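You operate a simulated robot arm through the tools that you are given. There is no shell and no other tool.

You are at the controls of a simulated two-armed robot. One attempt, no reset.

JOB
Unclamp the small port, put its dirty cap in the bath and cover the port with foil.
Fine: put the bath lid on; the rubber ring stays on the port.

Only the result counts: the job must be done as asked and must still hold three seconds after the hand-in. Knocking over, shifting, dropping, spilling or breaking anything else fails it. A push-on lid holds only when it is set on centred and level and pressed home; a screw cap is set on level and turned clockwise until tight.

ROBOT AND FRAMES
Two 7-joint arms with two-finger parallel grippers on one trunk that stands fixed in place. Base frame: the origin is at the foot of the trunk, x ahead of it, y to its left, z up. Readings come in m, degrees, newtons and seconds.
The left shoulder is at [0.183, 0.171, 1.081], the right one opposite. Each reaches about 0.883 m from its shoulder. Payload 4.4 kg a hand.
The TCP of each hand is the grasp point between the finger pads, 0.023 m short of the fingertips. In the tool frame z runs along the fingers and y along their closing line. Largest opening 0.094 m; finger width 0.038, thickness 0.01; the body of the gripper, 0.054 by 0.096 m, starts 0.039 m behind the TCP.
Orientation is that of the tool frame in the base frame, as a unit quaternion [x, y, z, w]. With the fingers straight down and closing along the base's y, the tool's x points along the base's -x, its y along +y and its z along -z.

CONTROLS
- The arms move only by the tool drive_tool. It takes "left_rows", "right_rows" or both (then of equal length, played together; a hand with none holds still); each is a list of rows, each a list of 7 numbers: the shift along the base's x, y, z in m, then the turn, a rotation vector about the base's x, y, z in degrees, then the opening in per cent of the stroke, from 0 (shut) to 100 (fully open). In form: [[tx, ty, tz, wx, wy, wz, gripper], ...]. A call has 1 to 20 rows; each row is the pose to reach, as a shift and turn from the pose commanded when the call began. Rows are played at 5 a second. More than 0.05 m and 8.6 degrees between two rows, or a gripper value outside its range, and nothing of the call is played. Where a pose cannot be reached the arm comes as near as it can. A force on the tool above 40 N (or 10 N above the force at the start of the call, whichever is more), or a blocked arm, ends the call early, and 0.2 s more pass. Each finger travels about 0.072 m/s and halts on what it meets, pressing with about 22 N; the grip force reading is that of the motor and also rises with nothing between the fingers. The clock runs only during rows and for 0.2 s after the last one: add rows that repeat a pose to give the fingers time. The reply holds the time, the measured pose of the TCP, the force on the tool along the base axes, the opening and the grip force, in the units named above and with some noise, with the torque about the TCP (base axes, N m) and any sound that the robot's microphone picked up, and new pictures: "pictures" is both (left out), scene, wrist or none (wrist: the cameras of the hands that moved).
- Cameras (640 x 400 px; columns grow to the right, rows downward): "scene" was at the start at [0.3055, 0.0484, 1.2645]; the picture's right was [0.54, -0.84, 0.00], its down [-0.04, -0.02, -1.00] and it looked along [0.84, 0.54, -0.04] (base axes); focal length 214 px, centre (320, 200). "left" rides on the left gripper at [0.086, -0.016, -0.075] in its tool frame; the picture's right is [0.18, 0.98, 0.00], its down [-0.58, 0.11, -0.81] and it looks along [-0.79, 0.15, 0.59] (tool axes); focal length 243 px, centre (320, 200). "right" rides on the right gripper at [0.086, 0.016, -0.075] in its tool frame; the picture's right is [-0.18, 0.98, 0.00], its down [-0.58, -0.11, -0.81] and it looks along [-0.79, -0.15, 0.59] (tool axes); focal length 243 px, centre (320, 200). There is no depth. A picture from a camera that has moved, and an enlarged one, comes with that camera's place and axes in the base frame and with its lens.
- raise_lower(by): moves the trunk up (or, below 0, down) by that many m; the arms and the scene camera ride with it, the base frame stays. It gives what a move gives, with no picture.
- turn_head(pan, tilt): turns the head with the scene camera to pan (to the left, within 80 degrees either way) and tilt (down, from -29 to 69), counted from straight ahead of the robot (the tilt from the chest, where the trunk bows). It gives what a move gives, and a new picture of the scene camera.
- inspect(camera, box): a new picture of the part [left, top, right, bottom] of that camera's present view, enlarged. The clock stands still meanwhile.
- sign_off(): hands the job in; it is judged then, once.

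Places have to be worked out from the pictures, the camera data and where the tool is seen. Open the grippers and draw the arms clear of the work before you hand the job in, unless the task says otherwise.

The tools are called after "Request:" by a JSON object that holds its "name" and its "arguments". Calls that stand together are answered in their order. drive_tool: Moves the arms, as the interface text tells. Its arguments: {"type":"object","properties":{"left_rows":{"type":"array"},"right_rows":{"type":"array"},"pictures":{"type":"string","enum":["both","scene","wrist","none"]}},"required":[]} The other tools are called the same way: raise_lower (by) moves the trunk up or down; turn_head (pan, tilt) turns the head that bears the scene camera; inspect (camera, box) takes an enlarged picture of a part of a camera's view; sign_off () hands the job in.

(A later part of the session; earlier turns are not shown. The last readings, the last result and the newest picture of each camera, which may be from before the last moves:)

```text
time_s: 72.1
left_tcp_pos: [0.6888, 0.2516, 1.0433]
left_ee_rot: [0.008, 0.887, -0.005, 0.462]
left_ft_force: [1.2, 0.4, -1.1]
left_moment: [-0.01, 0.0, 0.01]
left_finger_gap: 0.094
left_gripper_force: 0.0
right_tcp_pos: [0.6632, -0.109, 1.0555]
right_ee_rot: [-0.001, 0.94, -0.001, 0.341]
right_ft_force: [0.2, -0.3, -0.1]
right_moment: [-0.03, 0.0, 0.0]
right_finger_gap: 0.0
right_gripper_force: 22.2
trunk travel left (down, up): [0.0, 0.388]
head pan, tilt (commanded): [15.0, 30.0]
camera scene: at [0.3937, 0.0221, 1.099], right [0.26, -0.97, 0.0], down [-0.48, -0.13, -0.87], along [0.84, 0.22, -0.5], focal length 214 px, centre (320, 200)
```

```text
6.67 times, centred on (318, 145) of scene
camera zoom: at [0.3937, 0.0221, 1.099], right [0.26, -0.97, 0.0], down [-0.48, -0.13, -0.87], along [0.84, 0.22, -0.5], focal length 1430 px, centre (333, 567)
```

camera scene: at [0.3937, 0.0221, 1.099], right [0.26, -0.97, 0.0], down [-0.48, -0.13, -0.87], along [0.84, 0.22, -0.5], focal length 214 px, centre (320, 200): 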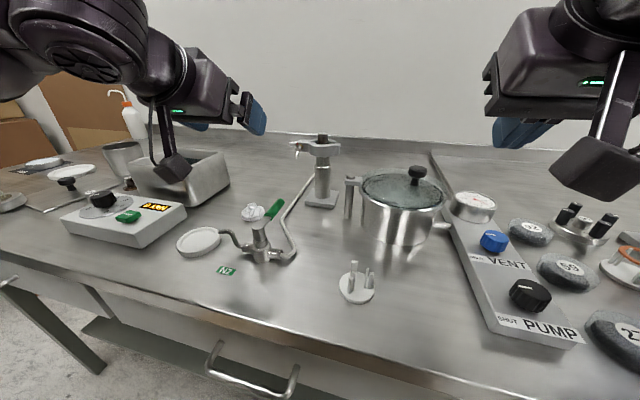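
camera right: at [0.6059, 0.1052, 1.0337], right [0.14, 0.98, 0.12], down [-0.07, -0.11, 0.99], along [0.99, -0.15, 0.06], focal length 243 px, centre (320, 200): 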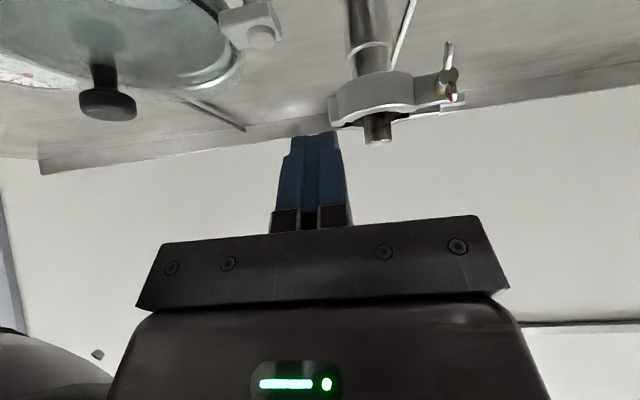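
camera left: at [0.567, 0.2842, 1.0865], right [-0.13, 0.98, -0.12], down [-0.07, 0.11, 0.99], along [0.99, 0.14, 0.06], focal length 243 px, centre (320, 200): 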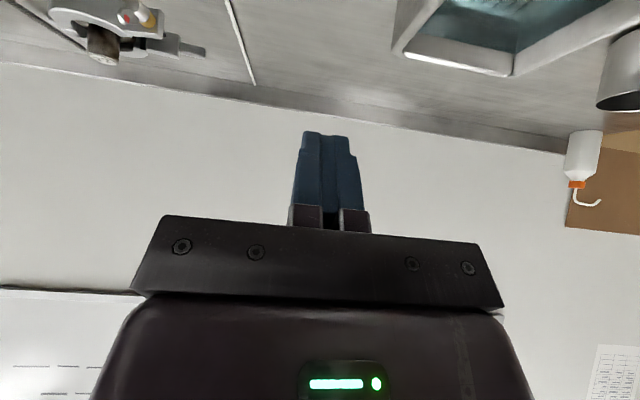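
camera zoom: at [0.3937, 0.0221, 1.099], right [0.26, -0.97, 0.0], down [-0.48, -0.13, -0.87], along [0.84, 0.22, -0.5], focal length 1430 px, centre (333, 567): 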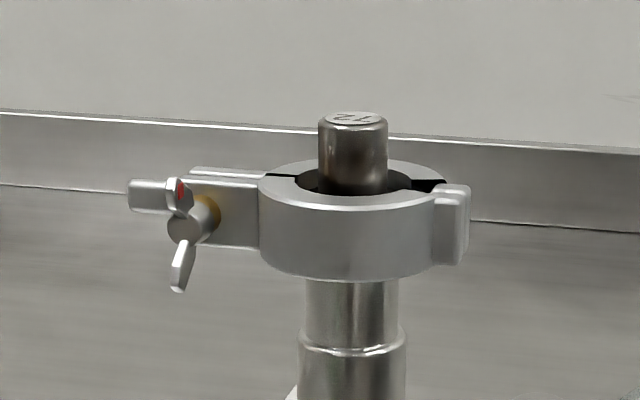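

Jaws are closed, nut unturned. With the gripper wide open the −y finger is the pusher and the hand body stays at y>0.2; I bring that finger in front of the tab and push +x.

Request:
{"name": "drive_tool", "arguments": {"left_rows": [[0.025, -0.001, -0.02, 0, 4, 0, 100], [0.05, -0.002, -0.045, 0, 8, 0, 100], [0.076, -0.0036, -0.062, 0, 10, 0, 100], [0.085, -0.0036, -0.062, 0, 10, 0, 100], [0.092, -0.0036, -0.062, 0, 10, 0, 100], [0.098, -0.0036, -0.062, 0, 10, 0, 100], [0.104, -0.0036, -0.062, 0, 10, 0, 100], [0.11, -0.0036, -0.062, 0, 10, 0, 100]], "pictures": "none"}}

Request:
{"name": "inspect", "arguments": {"camera": "scene", "box": [270, 115, 366, 175]}}

Request:
{"name": "inspect", "arguments": {"camera": "left", "box": [40, 40, 300, 200]}}

```text
time_s: 73.9
left_tcp_pos: [0.7982, 0.2485, 0.9808]
left_ee_rot: [0.008, 0.924, -0.007, 0.383]
left_ft_force: [0.3, 0.4, -0.3]
left_moment: [0.01, 0.01, 0.03]
left_finger_gap: 0.0942
left_gripper_force: 0.0
right_tcp_pos: [0.6629, -0.1096, 1.054]
right_ee_rot: [0.0, 0.94, -0.001, 0.34]
right_ft_force: [0.1, -0.3, 0.3]
right_moment: [0.02, -0.03, 0.01]
right_finger_gap: 0.0
right_gripper_force: 21.7
trunk travel left (down, up): [0.0, 0.388]
head pan, tilt (commanded): [15.0, 30.0]
```

```text
6.67 times, centred on (318, 145) of scene
camera zoom: at [0.3938, 0.0221, 1.0989], right [0.26, -0.97, 0.0], down [-0.48, -0.13, -0.87], along [0.84, 0.22, -0.5], focal length 1430 px, centre (333, 567)
```

zoom: 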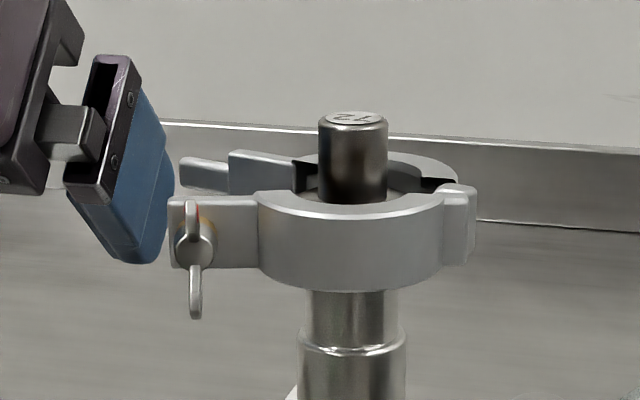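

```text
2.46 times, centred on (170, 120) of left
camera zoom: at [0.6841, 0.2342, 0.9721], right [-0.11, 0.98, -0.14], down [-0.16, 0.12, 0.98], along [0.98, 0.13, 0.14], focal length 597 px, centre (689, 397)
```

zoom: 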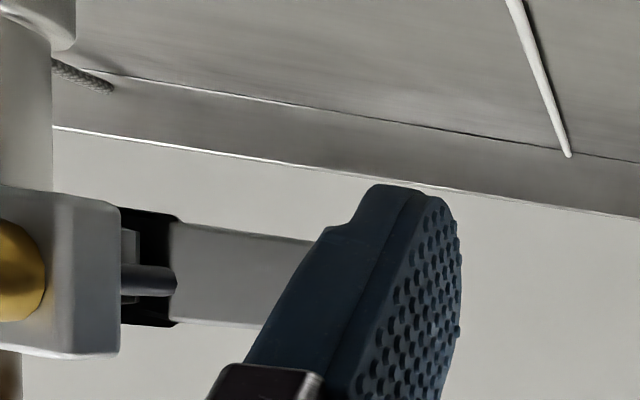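

That worked: with no force at all the jaws opened wide and symmetrically, and the bolt has left the far ear. I keep pushing the tab along its arc to open them further.

Request:
{"name": "drive_tool", "arguments": {"left_rows": [[0.006, -0.001, 0, 0, 0, 0, 100], [0.012, -0.003, 0, 0, 0, 0, 100], [0.018, -0.005, 0, 0, 0, 0, 100], [0.024, -0.008, 0, 0, 0, 0, 100], [0.03, -0.011, 0, 0, 0, 0, 100], [0.036, -0.014, 0, 0, 0, 0, 100]], "pictures": "none"}}

Request:
{"name": "inspect", "arguments": {"camera": "scene", "box": [270, 115, 366, 175]}}

Request:
{"name": "inspect", "arguments": {"camera": "left", "box": [0, 0, 300, 200]}}

```text
time_s: 75.3
left_tcp_pos: [0.8359, 0.234, 0.9801]
left_ee_rot: [0.005, 0.923, -0.005, 0.384]
left_ft_force: [0.2, 0.2, -0.1]
left_moment: [-0.01, -0.01, 0.02]
left_finger_gap: 0.0943
left_gripper_force: 0.2
right_tcp_pos: [0.6626, -0.1102, 1.054]
right_ee_rot: [-0.001, 0.94, 0.0, 0.341]
right_ft_force: [0.2, 0.2, 0.2]
right_moment: [0.02, 0.01, -0.02]
right_finger_gap: 0.0
right_gripper_force: 22.5
trunk travel left (down, up): [0.0, 0.388]
head pan, tilt (commanded): [15.0, 30.0]
```

```text
6.67 times, centred on (318, 145) of scene
camera zoom: at [0.3939, 0.0221, 1.0989], right [0.26, -0.97, 0.0], down [-0.48, -0.13, -0.87], along [0.84, 0.22, -0.5], focal length 1430 px, centre (333, 567)
```

zoom: 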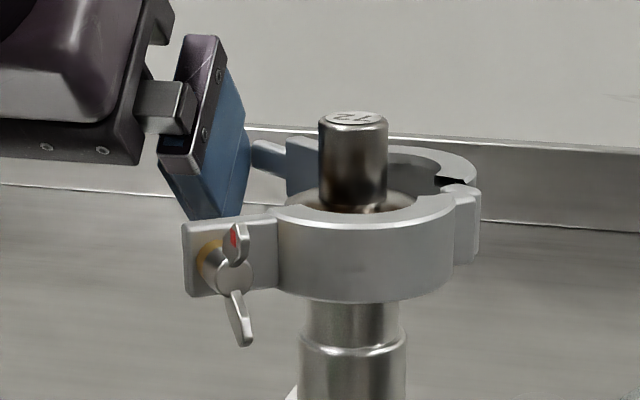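

```text
2.00 times, centred on (150, 100) of left
camera zoom: at [0.7202, 0.2204, 0.9722], right [-0.11, 0.98, -0.14], down [-0.16, 0.12, 0.98], along [0.98, 0.13, 0.14], focal length 485 px, centre (660, 400)
```

zoom: 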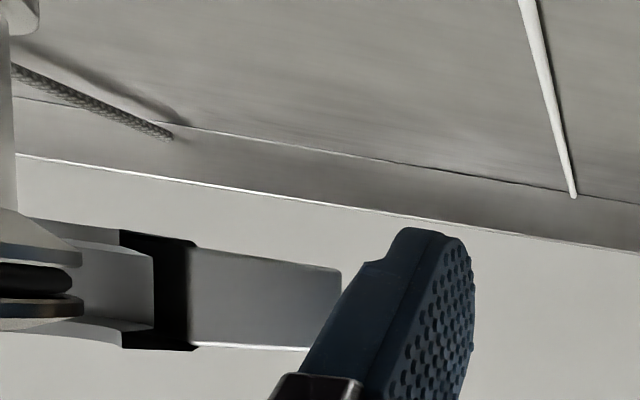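

Both jaws stand about ±33° open, the flange stack with its black ring is visible, and all contact forces are zero. I draw the left finger straight back from the tab and check whether the jaws stay open.

Request:
{"name": "drive_tool", "arguments": {"left_rows": [[-0.005, 0.004, 0, 0, 0, 0, 100], [-0.02, 0.02, 0.005, 0, 0, 0, 100], [-0.04, 0.04, 0.02, 0, 0, 0, 100], [-0.06, 0.05, 0.04, 0, 0, 0, 100], [-0.08, 0.05, 0.06, 0, 0, 0, 100]], "pictures": "none"}}

Request:
{"name": "inspect", "arguments": {"camera": "scene", "box": [270, 115, 366, 175]}}

Request:
{"name": "drive_tool", "arguments": {"left_rows": [[-0.01, 0.01, 0.01, 0, 5, 0, 80], [-0.02, 0.015, 0.02, 0, 10, 0, 60], [-0.03, 0.015, 0.03, 0, 15, 0, 40], [-0.03, 0.015, 0.03, 0, 20, 0, 40], [-0.03, 0.01, 0.03, 0, 25, 0, 40], [-0.03, 0.0, 0.03, 0, 30, 0, 40], [-0.03, 0.0, 0.03, 0, 37, 0, 40], [-0.03, 0.0, 0.03, 0, 45, 0, 40]], "pictures": "scene"}}

Request:
{"name": "inspect", "arguments": {"camera": "scene", "box": [270, 115, 366, 175]}}

```text
time_s: 76.5
left_tcp_pos: [0.7549, 0.2849, 1.0417]
left_ee_rot: [0.007, 0.923, -0.006, 0.384]
left_ft_force: [-0.1, 0.5, -0.5]
left_moment: [-0.01, 0.0, 0.0]
left_finger_gap: 0.094
left_gripper_force: 0.0
right_tcp_pos: [0.6629, -0.1107, 1.0564]
right_ee_rot: [-0.001, 0.94, 0.0, 0.341]
right_ft_force: [-0.4, -0.3, 0.6]
right_moment: [0.01, 0.03, 0.02]
right_finger_gap: 0.0003
right_gripper_force: 21.6
trunk travel left (down, up): [0.0, 0.388]
head pan, tilt (commanded): [15.0, 30.0]
```

```text
6.67 times, centred on (318, 145) of scene
camera zoom: at [0.3935, 0.0221, 1.0992], right [0.26, -0.97, 0.0], down [-0.48, -0.13, -0.87], along [0.84, 0.22, -0.5], focal length 1430 px, centre (333, 567)
```

zoom: 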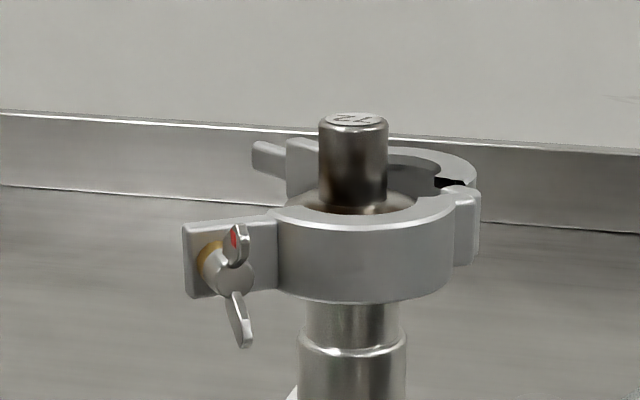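

```text
time_s: 78.3
left_tcp_pos: [0.7244, 0.2845, 1.0713]
left_ee_rot: [0.004, 1.0, -0.008, 0.0]
left_ft_force: [-0.2, 0.5, 0.7]
left_moment: [0.0, 0.0, 0.02]
left_finger_gap: 0.0377
left_gripper_force: 0.2
right_tcp_pos: [0.6638, -0.1089, 1.0554]
right_ee_rot: [-0.001, 0.94, 0.0, 0.341]
right_ft_force: [-0.2, 0.2, 0.0]
right_moment: [-0.02, 0.02, 0.01]
right_finger_gap: 0.0002
right_gripper_force: 21.7
trunk travel left (down, up): [0.0, 0.388]
head pan, tilt (commanded): [15.0, 30.0]
camera scene: at [0.394, 0.0222, 1.0988], right [0.26, -0.97, 0.0], down [-0.48, -0.13, -0.87], along [0.84, 0.22, -0.5], focal length 214 px, centre (320, 200)
```

scene: 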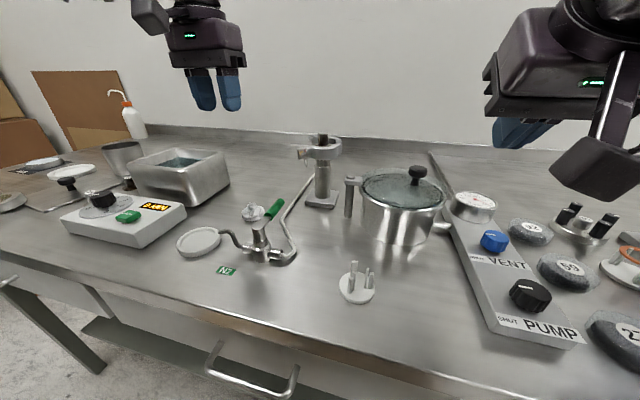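

```text
6.67 times, centred on (318, 145) of scene
camera zoom: at [0.394, 0.0222, 1.0988], right [0.26, -0.97, 0.0], down [-0.48, -0.13, -0.87], along [0.84, 0.22, -0.5], focal length 1430 px, centre (333, 567)
```

zoom: 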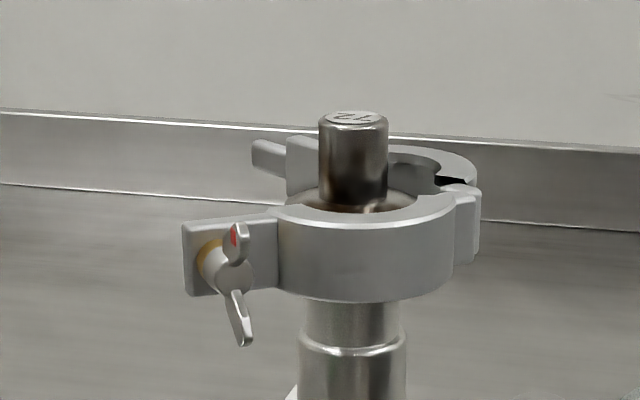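

The jaws stay open on their own. I centre the left hand (fingers down) in front of the port for a wrist-camera look from above, to measure the near half's wall for a pinch grasp.

Request:
{"name": "drive_tool", "arguments": {"left_rows": [[-0.006, -0.035, 0.01, 0, 0, 0, 60], [-0.012, -0.07, 0.02, 0, 0, 0, 80], [-0.018, -0.105, 0.03, 0, 0, 0, 100], [-0.02, -0.14, 0.035, 0, 0, 0, 100], [-0.02, -0.16, 0.035, 0, 0, 0, 100]], "pictures": "wrist"}}

Request:
{"name": "inspect", "arguments": {"camera": "left", "box": [240, 110, 400, 210]}}

```text
time_s: 79.5
left_tcp_pos: [0.7053, 0.1519, 1.1092]
left_ee_rot: [0.003, 1.0, -0.009, 0.003]
left_ft_force: [-0.4, -0.8, 0.3]
left_moment: [0.02, 0.01, 0.0]
left_finger_gap: 0.0937
left_gripper_force: 0.1
left hand out of reach, approached as far as the arm can: row 4, 5
right_tcp_pos: [0.6625, -0.1082, 1.0566]
right_ee_rot: [0.0, 0.94, -0.001, 0.342]
right_ft_force: [-0.1, 0.6, 0.3]
right_moment: [-0.03, 0.01, -0.01]
right_finger_gap: 0.0
right_gripper_force: 21.7
trunk travel left (down, up): [0.0, 0.388]
head pan, tilt (commanded): [15.0, 30.0]
camera left: at [0.6171, 0.1369, 1.1835], right [-0.18, 0.98, -0.02], down [0.58, 0.12, 0.81], along [0.8, 0.13, -0.59], focal length 243 px, centre (320, 200)
```

left: 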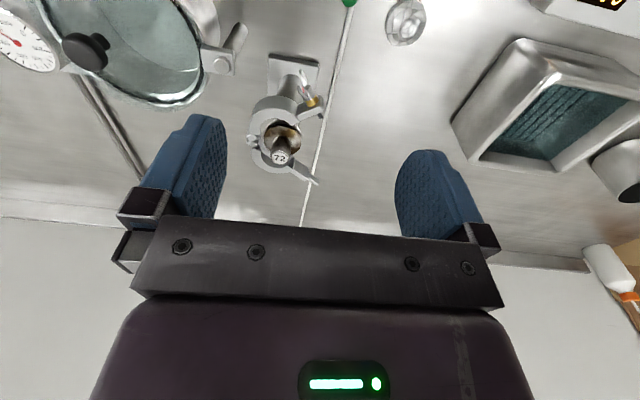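

```text
4.00 times, centred on (320, 160) of left
camera zoom: at [0.6171, 0.1369, 1.1835], right [-0.18, 0.98, -0.02], down [0.58, 0.12, 0.81], along [0.8, 0.13, -0.59], focal length 970 px, centre (320, 360)
```

zoom: 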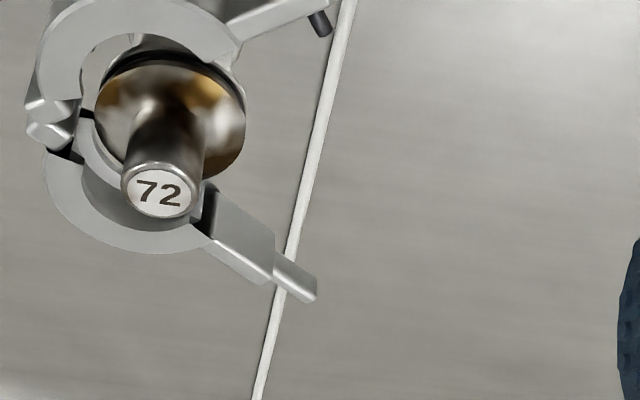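

I now see the whole open clamp from above: hinge ≈ (0.793, 0.094), jaws ±38°, cap flange ≈ 39 mm wide and clear. Fingers-down the left arm cannot come inward past y≈0.15, so I test whether it can with the hand pitched 45° forward.

Request:
{"name": "drive_tool", "arguments": {"left_rows": [[0, 0, 0.005, 0, -7.5, 0, 60], [0, 0, 0.005, 0, -15, 0, 50], [0, -0.005, 0.005, 0, -22.5, 0, 40], [0, -0.012, 0.005, 0, -30, 0, 40], [0, -0.02, 0.005, 0, -37.5, 0, 40], [0, -0.028, 0.005, 0, -45, 0, 40], [0, -0.04, 0.005, 0, -45, 0, 40], [0, -0.05, 0.005, 0, -45, 0, 40]], "pictures": "none"}}

```text
time_s: 81.3
left_tcp_pos: [0.7063, 0.1019, 1.1134]
left_ee_rot: [0.008, 0.923, -0.007, 0.384]
left_ft_force: [0.7, 0.7, 0.6]
left_moment: [0.0, 0.02, -0.02]
left_finger_gap: 0.0376
left_gripper_force: 0.1
right_tcp_pos: [0.6641, -0.1098, 1.055]
right_ee_rot: [-0.001, 0.94, 0.0, 0.34]
right_ft_force: [-0.4, -0.3, 0.5]
right_moment: [0.01, 0.01, 0.02]
right_finger_gap: 0.0
right_gripper_force: 21.7
trunk travel left (down, up): [0.0, 0.388]
head pan, tilt (commanded): [15.0, 30.0]
```

Pitched 45° the left arm reaches y≈0.10 fine. The clamp itself is best carried by its nut from the front, which at the opened angle (yaw ≈ +38°) suits the right arm; I retract the left hand and stage the right hand in front of the nut (hub front ≈ (0.735, 0.140, 0.978)).

Request:
{"name": "drive_tool", "arguments": {"left_rows": [[-0.02, 0.03, 0.01, 0, 0, 0, 40], [-0.04, 0.065, 0.015, 0, 0, 0, 40], [-0.06, 0.1, 0.015, 0, 0, 0, 40], [-0.08, 0.135, 0.015, 0, 0, 0, 40], [-0.09, 0.17, 0.015, 0, 0, 0, 40], [-0.1, 0.2, 0.015, 0, 0, 0, 40], [-0.1, 0.22, 0.015, 0, 0, 0, 40], [-0.1, 0.22, 0.015, 0, 0, 0, 40], [-0.1, 0.22, 0.015, 0, 0, 0, 40], [-0.1, 0.22, 0.015, 0, 0, 0, 40], [-0.1, 0.22, 0.015, 0, 0, 0, 40]], "right_rows": [[0, 0, 0, 0, 0, 0, 10], [0, 0, 0, 0, 0, 0, 22], [0, 0, 0, 0, 0, 0, 22], [0.005, 0.02, 0.01, 0, 0, 4, 22], [0.01, 0.05, 0.01, 0, 0, 9, 22], [0.015, 0.08, 0.01, 0, 0, 14, 22], [0.02, 0.11, 0.01, 0, 0, 19, 22], [0.025, 0.14, 0.005, 0, 0, 24, 22], [0.03, 0.17, -0.005, 0, 0, 29, 22], [0.033, 0.2, -0.018, 0, 0, 34, 22], [0.0367, 0.2232, -0.03, 0, 0, 38, 22]], "pictures": "both"}}

Request:
{"name": "inspect", "arguments": {"camera": "right", "box": [224, 40, 416, 180]}}

```text
time_s: 83.7
left_tcp_pos: [0.6083, 0.3213, 1.126]
left_ee_rot: [0.007, 0.923, -0.006, 0.384]
left_ft_force: [0.0, 0.5, 0.4]
left_moment: [0.02, -0.03, 0.01]
left_finger_gap: 0.0375
left_gripper_force: 0.1
right_tcp_pos: [0.7016, 0.1127, 1.0243]
right_ee_rot: [-0.307, 0.888, 0.111, 0.323]
right_ft_force: [0.3, -0.6, 0.1]
right_moment: [0.02, 0.01, 0.01]
right_finger_gap: 0.0207
right_gripper_force: 0.0
trunk travel left (down, up): [0.0, 0.388]
head pan, tilt (commanded): [15.0, 30.0]
camera scene: at [0.394, 0.0221, 1.0988], right [0.26, -0.97, 0.0], down [-0.48, -0.13, -0.87], along [0.84, 0.22, -0.5], focal length 214 px, centre (320, 200)
camera right: at [0.6003, 0.0564, 1.0265], right [-0.5, 0.86, 0.12], down [0.01, -0.13, 0.99], along [0.87, 0.49, 0.05], focal length 243 px, centre (320, 200)
camera left: at [0.4926, 0.3068, 1.1181], right [-0.11, 0.98, -0.14], down [-0.16, 0.12, 0.98], along [0.98, 0.13, 0.14], focal length 243 px, centre (320, 200)
```

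scene: 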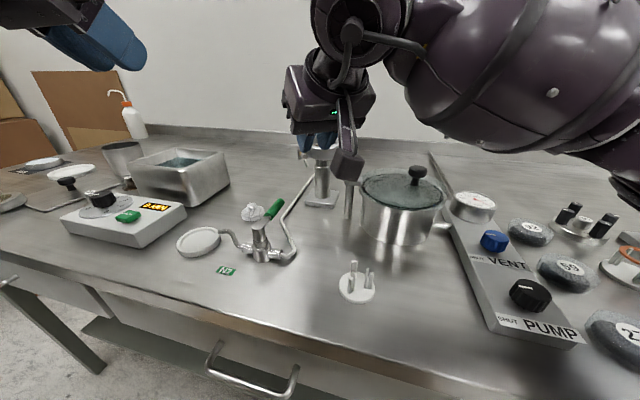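
right: 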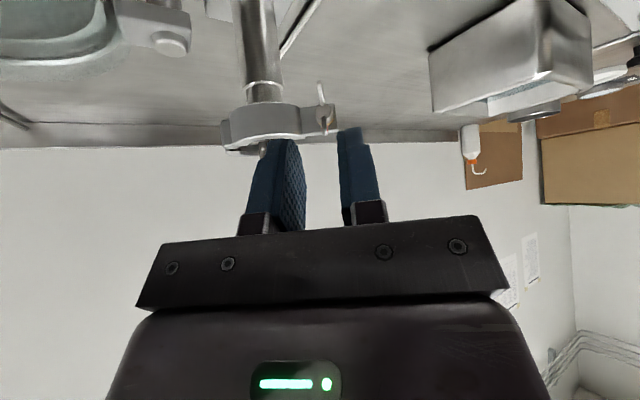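
left: 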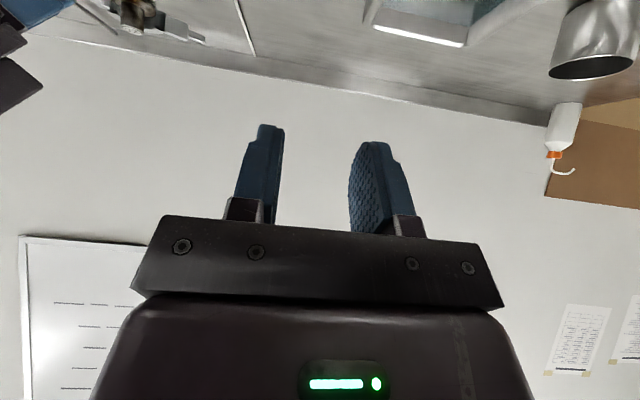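

```text
2.86 times, centred on (320, 110) of right
camera zoom: at [0.6003, 0.0564, 1.0265], right [-0.5, 0.86, 0.12], down [0.01, -0.13, 0.99], along [0.87, 0.49, 0.05], focal length 693 px, centre (320, 457)
```

zoom: 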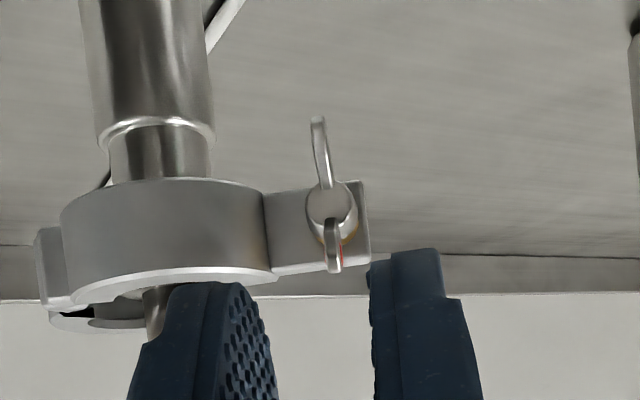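

The right camera sees the nut head-on (hub front ≈ (0.738, 0.143, 0.978)). I advance the right fork along its axis, then close on the hub.

Request:
{"name": "drive_tool", "arguments": {"right_rows": [[-0.001, 0.0014, 0, 0, 0, 0, 18], [0.008, 0.0085, -0.0135, 0, 0, 0, 18], [0.017, 0.0157, -0.0268, 0, 0, 0, 18], [0.0268, 0.0232, -0.0403, 0, 0, 0, 18]], "pictures": "none"}}

Request:
{"name": "inspect", "arguments": {"camera": "right", "box": [224, 60, 416, 200]}}

```text
time_s: 84.7
left_tcp_pos: [0.6078, 0.3212, 1.1257]
left_ee_rot: [0.008, 0.924, -0.006, 0.383]
left_ft_force: [0.1, -0.8, -0.4]
left_moment: [-0.02, 0.01, -0.01]
left_finger_gap: 0.0374
left_gripper_force: 0.2
right_tcp_pos: [0.7258, 0.1351, 0.9844]
right_ee_rot: [-0.307, 0.888, 0.11, 0.323]
right_ft_force: [0.6, -0.7, -0.3]
right_moment: [-0.01, 0.02, 0.0]
right_finger_gap: 0.017
right_gripper_force: 0.0
trunk travel left (down, up): [0.0, 0.388]
head pan, tilt (commanded): [15.0, 30.0]
```

```text
2.86 times, centred on (320, 130) of right
camera zoom: at [0.6271, 0.08, 0.9867], right [-0.49, 0.86, 0.12], down [0.01, -0.13, 0.99], along [0.87, 0.49, 0.05], focal length 693 px, centre (320, 400)
```

zoom: 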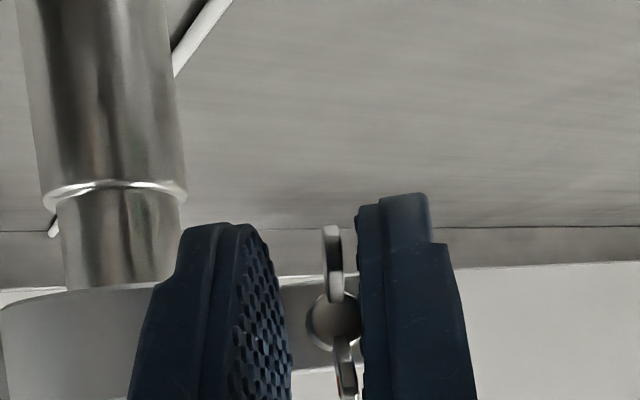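

The nut is inside the fork, slightly nearer the +y finger. I shift 2 mm, close on it, and then test by easing the clamp 8 mm toward −y.

Request:
{"name": "drive_tool", "arguments": {"right_rows": [[-0.0012, 0.0016, 0, 0, 0, 0, 18], [-0.0012, 0.0016, 0, 0, 0, 0, 0], [-0.0012, 0.0016, 0, 0, 0, 0, 0], [-0.0012, -0.002, 0, 0, 0, 0, 0], [-0.0012, -0.005, 0, 0, 0, 0, 0], [-0.0012, -0.008, 0, 0, 0, 0, 0]], "pictures": "none"}}

Request:
{"name": "inspect", "arguments": {"camera": "scene", "box": [270, 115, 366, 175]}}

Request:
{"name": "inspect", "arguments": {"camera": "right", "box": [144, 60, 416, 230]}}

```text
time_s: 86.1
left_tcp_pos: [0.6057, 0.3213, 1.1277]
left_ee_rot: [0.007, 0.923, -0.007, 0.385]
left_ft_force: [0.0, 0.5, -0.5]
left_moment: [0.0, 0.01, 0.0]
left_finger_gap: 0.0377
left_gripper_force: 0.1
right_tcp_pos: [0.7215, 0.1307, 0.9857]
right_ee_rot: [-0.311, 0.888, 0.112, 0.321]
right_ft_force: [-20.8, 13.0, -5.5]
right_moment: [0.52, -0.53, 0.22]
right_finger_gap: 0.0117
right_gripper_force: 45.0
trunk travel left (down, up): [0.0, 0.388]
head pan, tilt (commanded): [15.0, 30.0]
```

```text
6.67 times, centred on (318, 145) of scene
camera zoom: at [0.3924, 0.0234, 1.0995], right [0.26, -0.97, 0.0], down [-0.48, -0.13, -0.87], along [0.84, 0.22, -0.5], focal length 1430 px, centre (333, 567)
```

zoom: 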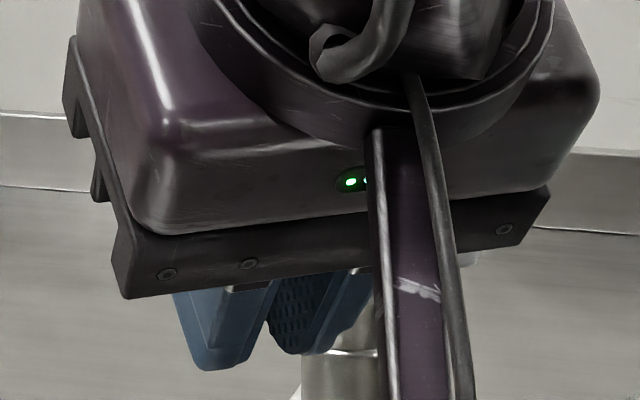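

```text
2.35 times, centred on (280, 145) of right
camera zoom: at [0.6221, 0.0743, 0.9877], right [-0.5, 0.86, 0.12], down [0.01, -0.13, 0.99], along [0.87, 0.5, 0.05], focal length 571 px, centre (414, 329)
```

zoom: 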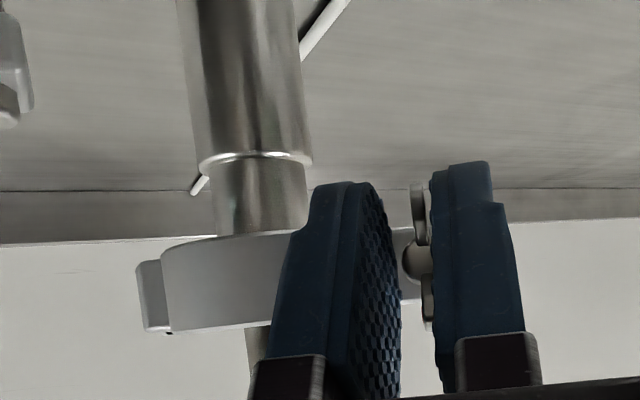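

The nut is held (gap 11.7 mm), but the reaction points exactly along the line from the hinge: the hinge pivot itself does not give, the near half just swings. So I follow that arc and swing the near half further open about the hinge (≈(0.795, 0.0935)) by another 30°.

Request:
{"name": "drive_tool", "arguments": {"right_rows": [[-0.0031, 0.0036, 0, 0, 0, 0, 0], [-0.0055, -0.0016, 0, 0, 0, 4, 0], [-0.0076, -0.007, 0, 0, 0, 8, 0], [-0.0093, -0.0125, 0, 0, 0, 12, 0], [-0.0106, -0.0181, 0, 0, 0, 16, 0], [-0.0114, -0.0238, 0, 0, 0, 20, 0], [-0.0118, -0.0295, 0, 0, 0, 24, 0], [-0.0119, -0.0382, 0, 0, 0, 30, 0]], "pictures": "none"}}

Request:
{"name": "inspect", "arguments": {"camera": "right", "box": [144, 40, 416, 210]}}

Request:
{"name": "inspect", "arguments": {"camera": "left", "box": [0, 0, 240, 80]}}

```text
time_s: 87.9
left_tcp_pos: [0.6076, 0.3207, 1.1272]
left_ee_rot: [0.007, 0.923, -0.006, 0.384]
left_ft_force: [-0.6, 0.0, 0.2]
left_moment: [0.01, 0.03, 0.01]
left_finger_gap: 0.0376
left_gripper_force: 0.1
right_tcp_pos: [0.7148, 0.0893, 0.9864]
right_ee_rot: [-0.526, 0.779, 0.189, 0.284]
right_ft_force: [-9.1, -5.9, -2.2]
right_moment: [0.11, 0.0, -0.37]
right_finger_gap: 0.0113
right_gripper_force: 45.3
trunk travel left (down, up): [0.0, 0.388]
head pan, tilt (commanded): [15.0, 30.0]
```

```text
2.35 times, centred on (280, 125) of right
camera zoom: at [0.6557, -0.0087, 0.9877], right [-0.86, 0.5, 0.12], down [0.07, -0.11, 0.99], along [0.51, 0.86, 0.06], focal length 571 px, centre (414, 376)
```

zoom: 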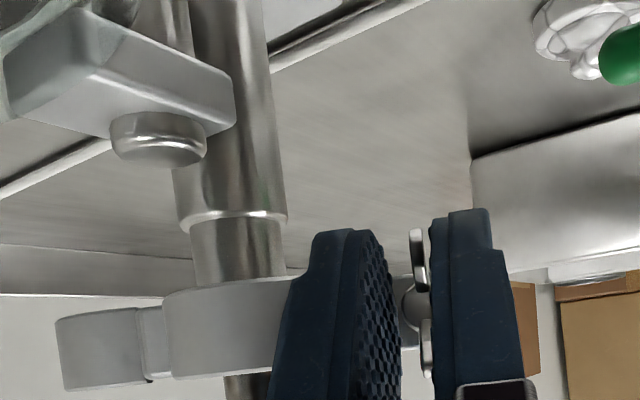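

```text
2.67 times, centred on (120, 40) of left
camera zoom: at [0.4917, 0.3065, 1.1187], right [-0.11, 0.98, -0.14], down [-0.16, 0.12, 0.98], along [0.98, 0.13, 0.14], focal length 647 px, centre (853, 627)
```

zoom: 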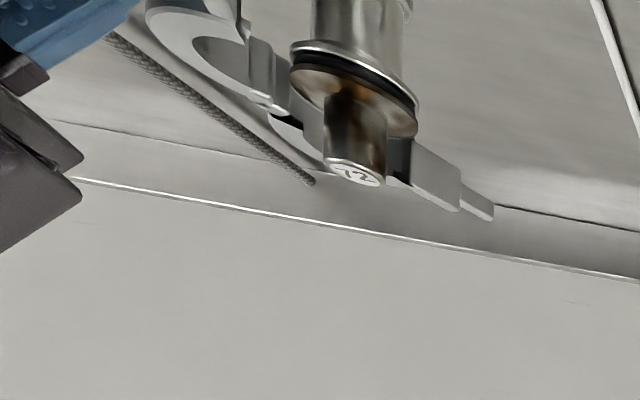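

The near half has swung to ~70°, and the left camera shows the cap, black ring and port flange standing free between the jaws. I test again whether the clamp as a whole comes away: 8 mm toward −y.

Request:
{"name": "drive_tool", "arguments": {"right_rows": [[0, -0.003, 0, 0, 0, 0, 0], [0, -0.006, 0, 0, 0, 0, 0], [0, -0.009, 0, 0, 0, 0, 0], [0, -0.009, 0, 0, 0, 0, 0]], "pictures": "none"}}

Request:
{"name": "inspect", "arguments": {"camera": "left", "box": [0, 0, 240, 80]}}

```text
time_s: 88.9
left_tcp_pos: [0.6063, 0.3218, 1.127]
left_ee_rot: [0.007, 0.923, -0.006, 0.384]
left_ft_force: [-0.3, 0.1, 0.8]
left_moment: [0.02, 0.04, 0.03]
left_finger_gap: 0.0377
left_gripper_force: 0.1
right_tcp_pos: [0.7129, 0.0826, 0.9853]
right_ee_rot: [-0.528, 0.778, 0.191, 0.283]
right_ft_force: [-16.1, 5.3, -2.7]
right_moment: [0.14, 0.05, 0.64]
right_finger_gap: 0.011
right_gripper_force: 44.8
trunk travel left (down, up): [0.0, 0.388]
head pan, tilt (commanded): [15.0, 30.0]
```

```text
2.67 times, centred on (120, 40) of left
camera zoom: at [0.4913, 0.3073, 1.1186], right [-0.11, 0.98, -0.14], down [-0.16, 0.12, 0.98], along [0.98, 0.13, 0.14], focal length 647 px, centre (853, 627)
```

zoom: 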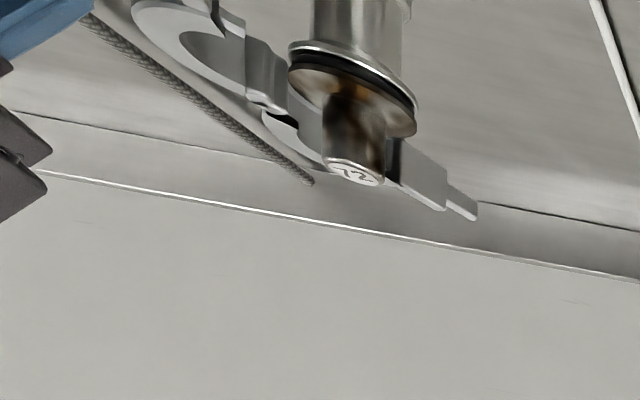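

Both jaws just swing further while the hinge pin stays put with 16 N against me: the clamp is captive on the port and opens like a gate, leaving the flange free. I release the nut, back the right hand straight out, and check that the jaws stay wide open.

Request:
{"name": "drive_tool", "arguments": {"right_rows": [[0, 0.002, 0, 0, 0, 0, 18], [0, 0.002, 0, 0, 0, 0, 20], [-0.005, -0.01, 0.015, 0, 0, 0, 20], [-0.01, -0.022, 0.031, 0, 0, 0, 20], [-0.0145, -0.034, 0.046, 0, 0, 0, 20], [-0.025, -0.06, 0.07, 0, 0, -8, 20], [-0.04, -0.1, 0.09, 0, 0, -16, 20], [-0.05, -0.14, 0.1, 0, 0, -24, 20], [-0.06, -0.18, 0.1, 0, 0, -32, 20], [-0.06, -0.21, 0.1, 0, 0, -40, 20]], "pictures": "scene"}}

Request:
{"name": "inspect", "arguments": {"camera": "scene", "box": [262, 110, 374, 180]}}

Request:
{"name": "inspect", "arguments": {"camera": "left", "box": [0, 0, 240, 80]}}

```text
time_s: 91.1
left_tcp_pos: [0.6083, 0.3209, 1.1262]
left_ee_rot: [0.007, 0.923, -0.006, 0.384]
left_ft_force: [-0.2, 0.1, 0.4]
left_moment: [0.02, -0.02, -0.03]
left_finger_gap: 0.0373
left_gripper_force: 0.0
right_tcp_pos: [0.6526, -0.1305, 1.0857]
right_ee_rot: [-0.227, 0.912, 0.082, 0.331]
right_ft_force: [1.0, -0.1, -0.3]
right_moment: [0.04, 0.02, 0.02]
right_finger_gap: 0.0186
right_gripper_force: 0.1
trunk travel left (down, up): [0.0, 0.388]
head pan, tilt (commanded): [15.0, 30.0]
camera scene: at [0.3937, 0.022, 1.099], right [0.26, -0.97, 0.0], down [-0.48, -0.13, -0.87], along [0.84, 0.22, -0.5], focal length 214 px, centre (320, 200)
```

scene: 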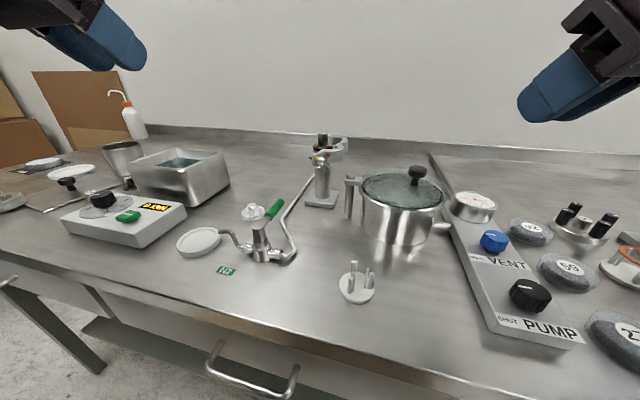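

```text
5.71 times, centred on (318, 145) of scene
camera zoom: at [0.3937, 0.022, 1.099], right [0.26, -0.97, 0.0], down [-0.48, -0.13, -0.87], along [0.84, 0.22, -0.5], focal length 1226 px, centre (331, 514)
```

zoom: 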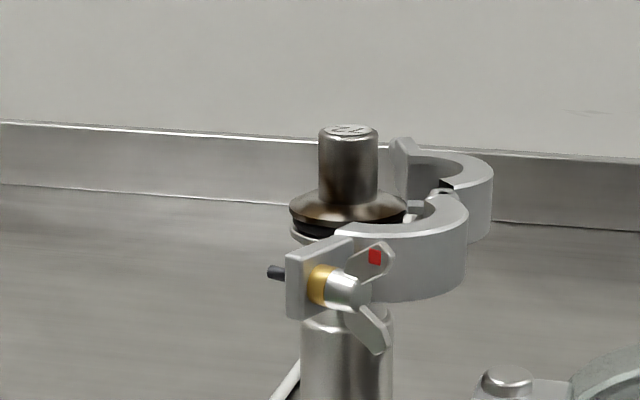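

```text
2.67 times, centred on (120, 40) of left
camera zoom: at [0.4922, 0.3067, 1.1183], right [-0.11, 0.98, -0.14], down [-0.16, 0.12, 0.98], along [0.98, 0.13, 0.14], focal length 647 px, centre (853, 627)
```

zoom: 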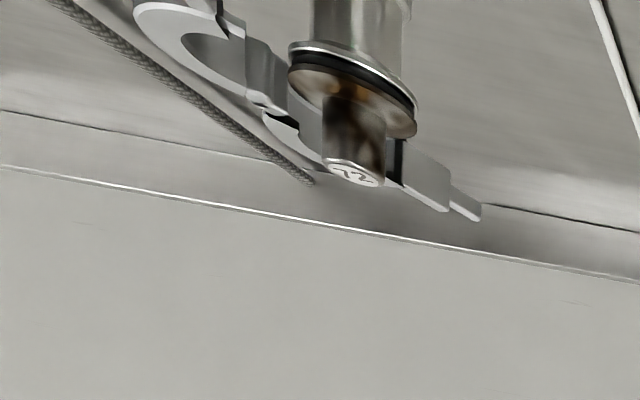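

The clamp stands wide open by itself; the hat-shaped cap (72) sits on the black ring over the port flange. I bring the left hand (pitched 45°) in front of and above the cap with a 30 mm opening.

Request:
{"name": "drive_tool", "arguments": {"left_rows": [[0.023, -0.03, -0.001, 0, 0, 0, 32], [0.046, -0.06, -0.003, 0, 0, 0, 32], [0.069, -0.09, -0.005, 0, 0, 0, 32], [0.092, -0.121, -0.006, 0, 0, 0, 32], [0.107, -0.147, -0.024, 0, 0, 0, 32], [0.122, -0.172, -0.043, 0, 0, 0, 32], [0.136, -0.1967, -0.062, 0, 0, 0, 32]], "pictures": "both"}}

Request:
{"name": "inspect", "arguments": {"camera": "left", "box": [224, 40, 416, 180]}}

Request:
{"name": "inspect", "arguments": {"camera": "scene", "box": [262, 100, 374, 170]}}

```text
time_s: 92.7
left_tcp_pos: [0.7446, 0.1243, 1.0637]
left_ee_rot: [0.007, 0.924, -0.006, 0.383]
left_ft_force: [-0.1, -0.5, 0.4]
left_moment: [-0.02, 0.0, 0.02]
left_finger_gap: 0.03
left_gripper_force: 0.1
right_tcp_pos: [0.6538, -0.1279, 1.0842]
right_ee_rot: [-0.228, 0.912, 0.082, 0.33]
right_ft_force: [0.1, 0.2, 0.3]
right_moment: [-0.02, 0.0, 0.01]
right_finger_gap: 0.019
right_gripper_force: 0.0
trunk travel left (down, up): [0.0, 0.388]
head pan, tilt (commanded): [15.0, 30.0]
camera scene: at [0.3945, 0.0222, 1.0985], right [0.26, -0.97, 0.0], down [-0.48, -0.13, -0.87], along [0.84, 0.22, -0.5], focal length 214 px, centre (320, 200)
camera left: at [0.6282, 0.1104, 1.0555], right [-0.11, 0.98, -0.14], down [-0.16, 0.12, 0.98], along [0.98, 0.13, 0.14], focal length 243 px, centre (320, 200)
```

scene: 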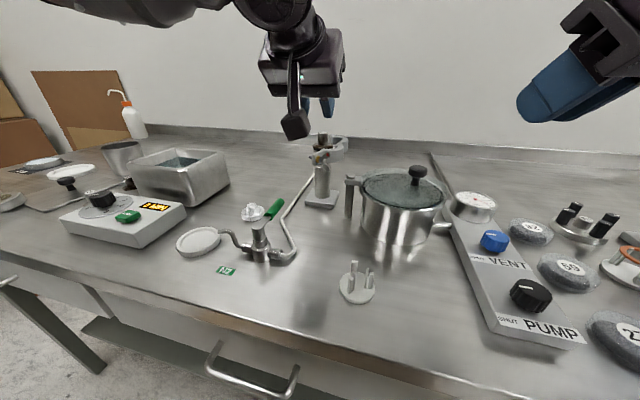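
left: 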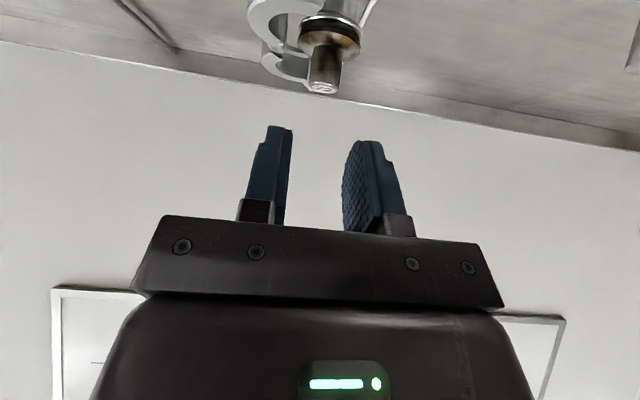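

```text
2.86 times, centred on (320, 110) of left
camera zoom: at [0.6282, 0.1104, 1.0555], right [-0.11, 0.98, -0.14], down [-0.16, 0.12, 0.98], along [0.98, 0.13, 0.14], focal length 693 px, centre (320, 457)
```

zoom: 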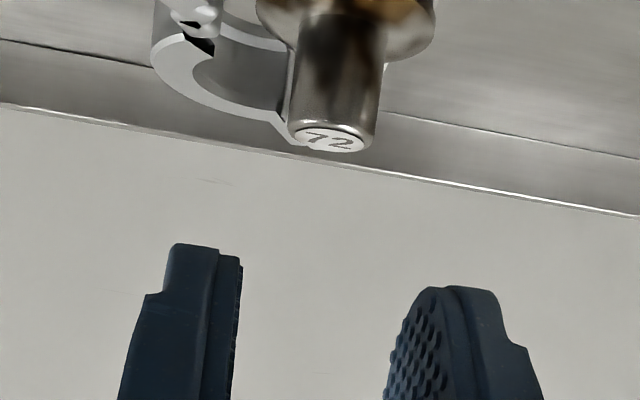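

```text
5.71 times, centred on (318, 135) of scene
camera zoom: at [0.3945, 0.0222, 1.0985], right [0.26, -0.97, 0.0], down [-0.48, -0.13, -0.87], along [0.84, 0.22, -0.5], focal length 1226 px, centre (331, 571)
```

zoom: 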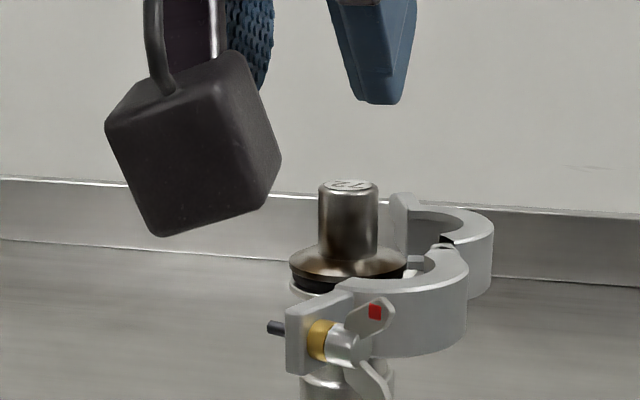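

Cap centre measured again at (0.797, 0.1255), top z≈1.005. I slide the open fingers diagonally down around the nub, staying above the clamp jaws.

Request:
{"name": "drive_tool", "arguments": {"left_rows": [[0.014, 0.0007, -0.014, 0, 0, 0, 32], [0.028, 0.0009, -0.028, 0, 0, 0, 32], [0.04, 0.001, -0.04, 0, 0, 0, 32], [0.0494, 0.001, -0.0497, 0, 0, 0, 32]], "pictures": "none"}}

Request:
{"name": "inspect", "arguments": {"camera": "left", "box": [224, 60, 416, 200]}}

Request:
{"name": "inspect", "arguments": {"camera": "scene", "box": [262, 100, 374, 170]}}

```text
time_s: 93.7
left_tcp_pos: [0.7914, 0.1257, 1.0134]
left_ee_rot: [0.007, 0.923, -0.006, 0.384]
left_ft_force: [0.3, 0.3, 0.1]
left_moment: [0.01, 0.03, 0.02]
left_finger_gap: 0.0302
left_gripper_force: 0.0
right_tcp_pos: [0.6525, -0.1287, 1.0847]
right_ee_rot: [-0.227, 0.912, 0.081, 0.332]
right_ft_force: [-0.2, 0.6, 0.0]
right_moment: [0.0, -0.01, 0.0]
right_finger_gap: 0.0189
right_gripper_force: 0.0
trunk travel left (down, up): [0.0, 0.388]
head pan, tilt (commanded): [15.0, 30.0]
```

```text
2.86 times, centred on (320, 130) of left
camera zoom: at [0.6767, 0.1111, 1.0063], right [-0.11, 0.98, -0.14], down [-0.16, 0.12, 0.98], along [0.98, 0.13, 0.14], focal length 693 px, centre (320, 400)
```

zoom: 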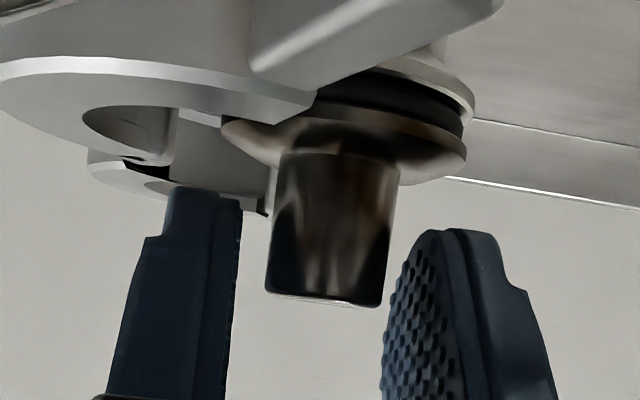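

```text
5.71 times, centred on (318, 135) of scene
camera zoom: at [0.394, 0.0222, 1.0988], right [0.26, -0.97, 0.0], down [-0.48, -0.13, -0.87], along [0.84, 0.22, -0.5], focal length 1226 px, centre (331, 571)
```

zoom: 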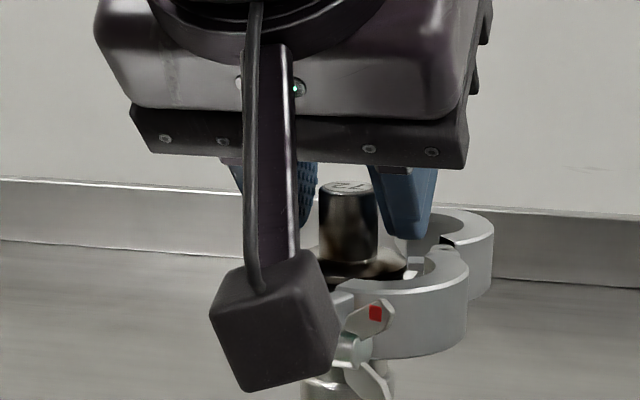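

The nub is between the pads but about 2 mm toward the +y finger; I re-centre, close on it and read the grip.

Request:
{"name": "drive_tool", "arguments": {"left_rows": [[0.001, 0.0018, 0, 0, 0, 0, 32], [0.001, 0.0018, 0, 0, 0, 0, 24], [0.001, 0.0018, 0, 0, 0, 0, 18], [0.001, 0.0018, 0, 0, 0, 0, 10]], "pictures": "none"}}

Request:
{"name": "inspect", "arguments": {"camera": "left", "box": [224, 60, 416, 200]}}

```text
time_s: 94.7
left_tcp_pos: [0.7926, 0.124, 1.0146]
left_ee_rot: [0.007, 0.923, -0.006, 0.384]
left_ft_force: [1.3, -9.7, 1.4]
left_moment: [-0.35, -0.03, 0.0]
left_finger_gap: 0.0183
left_gripper_force: 21.9
right_tcp_pos: [0.6538, -0.1303, 1.0858]
right_ee_rot: [-0.228, 0.912, 0.082, 0.331]
right_ft_force: [0.3, -0.6, 1.1]
right_moment: [0.02, -0.01, 0.0]
right_finger_gap: 0.0189
right_gripper_force: 0.1
trunk travel left (down, up): [0.0, 0.388]
head pan, tilt (commanded): [15.0, 30.0]
```

```text
2.86 times, centred on (320, 130) of left
camera zoom: at [0.6772, 0.1116, 1.0069], right [-0.11, 0.98, -0.14], down [-0.16, 0.12, 0.98], along [0.98, 0.13, 0.14], focal length 693 px, centre (320, 400)
```

zoom: 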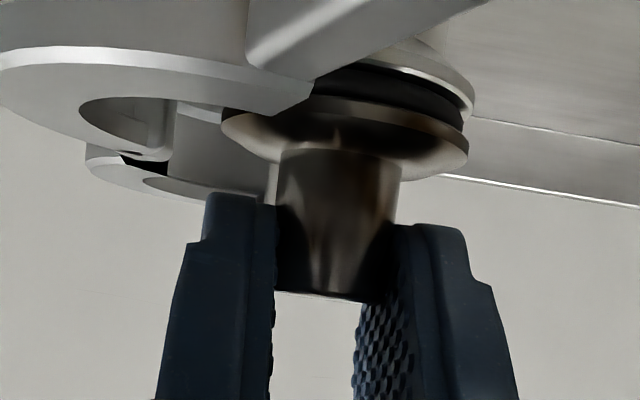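

The grip holds the nub (gap 18.3 mm) with a 10 N sideways bias, so I relax the hand 3.5 mm toward −y and then lift slowly 15 mm, checking that the black ring stays behind.

Request:
{"name": "drive_tool", "arguments": {"left_rows": [[0, -0.002, 0, 0, 0, 0, 10], [0, -0.0035, 0, 0, 0, 0, 10], [0, -0.0035, 0.002, 0, 0, 0, 10], [0, -0.0035, 0.005, 0, 0, 0, 10], [0, -0.0035, 0.01, 0, 0, 0, 10], [0, -0.0035, 0.015, 0, 0, 0, 10]], "pictures": "none"}}

Request:
{"name": "inspect", "arguments": {"camera": "left", "box": [200, 0, 440, 180]}}

Request:
{"name": "inspect", "arguments": {"camera": "scene", "box": [262, 100, 374, 170]}}

```text
time_s: 96.1
left_tcp_pos: [0.7924, 0.1226, 1.0304]
left_ee_rot: [0.006, 0.924, -0.006, 0.383]
left_ft_force: [0.1, 0.0, -0.5]
left_moment: [0.01, -0.03, 0.03]
left_finger_gap: 0.0186
left_gripper_force: 22.0
right_tcp_pos: [0.6526, -0.1297, 1.0851]
right_ee_rot: [-0.229, 0.912, 0.083, 0.331]
right_ft_force: [-0.3, 0.4, -0.2]
right_moment: [-0.02, -0.01, 0.01]
right_finger_gap: 0.0186
right_gripper_force: 0.1
trunk travel left (down, up): [0.0, 0.388]
head pan, tilt (commanded): [15.0, 30.0]
```

```text
2.22 times, centred on (320, 90) of left
camera zoom: at [0.6778, 0.1094, 1.022], right [-0.11, 0.98, -0.14], down [-0.16, 0.12, 0.98], along [0.98, 0.13, 0.14], focal length 539 px, centre (320, 444)
```

zoom: 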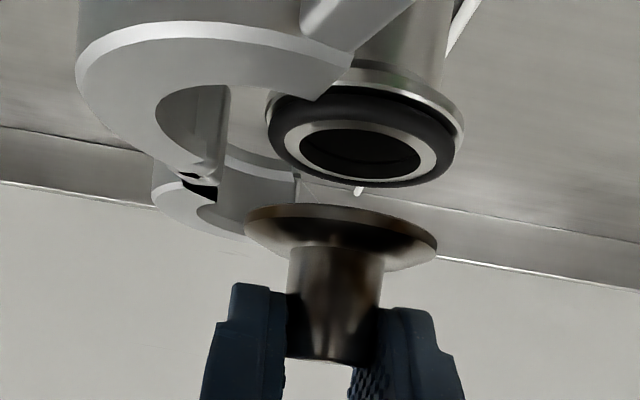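

```text
5.71 times, centred on (318, 135) of scene
camera zoom: at [0.3938, 0.0222, 1.099], right [0.26, -0.97, 0.0], down [-0.48, -0.13, -0.87], along [0.84, 0.22, -0.5], focal length 1226 px, centre (331, 571)
```

zoom: 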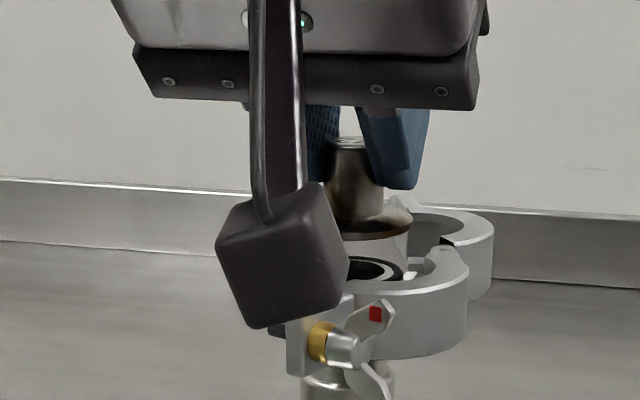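

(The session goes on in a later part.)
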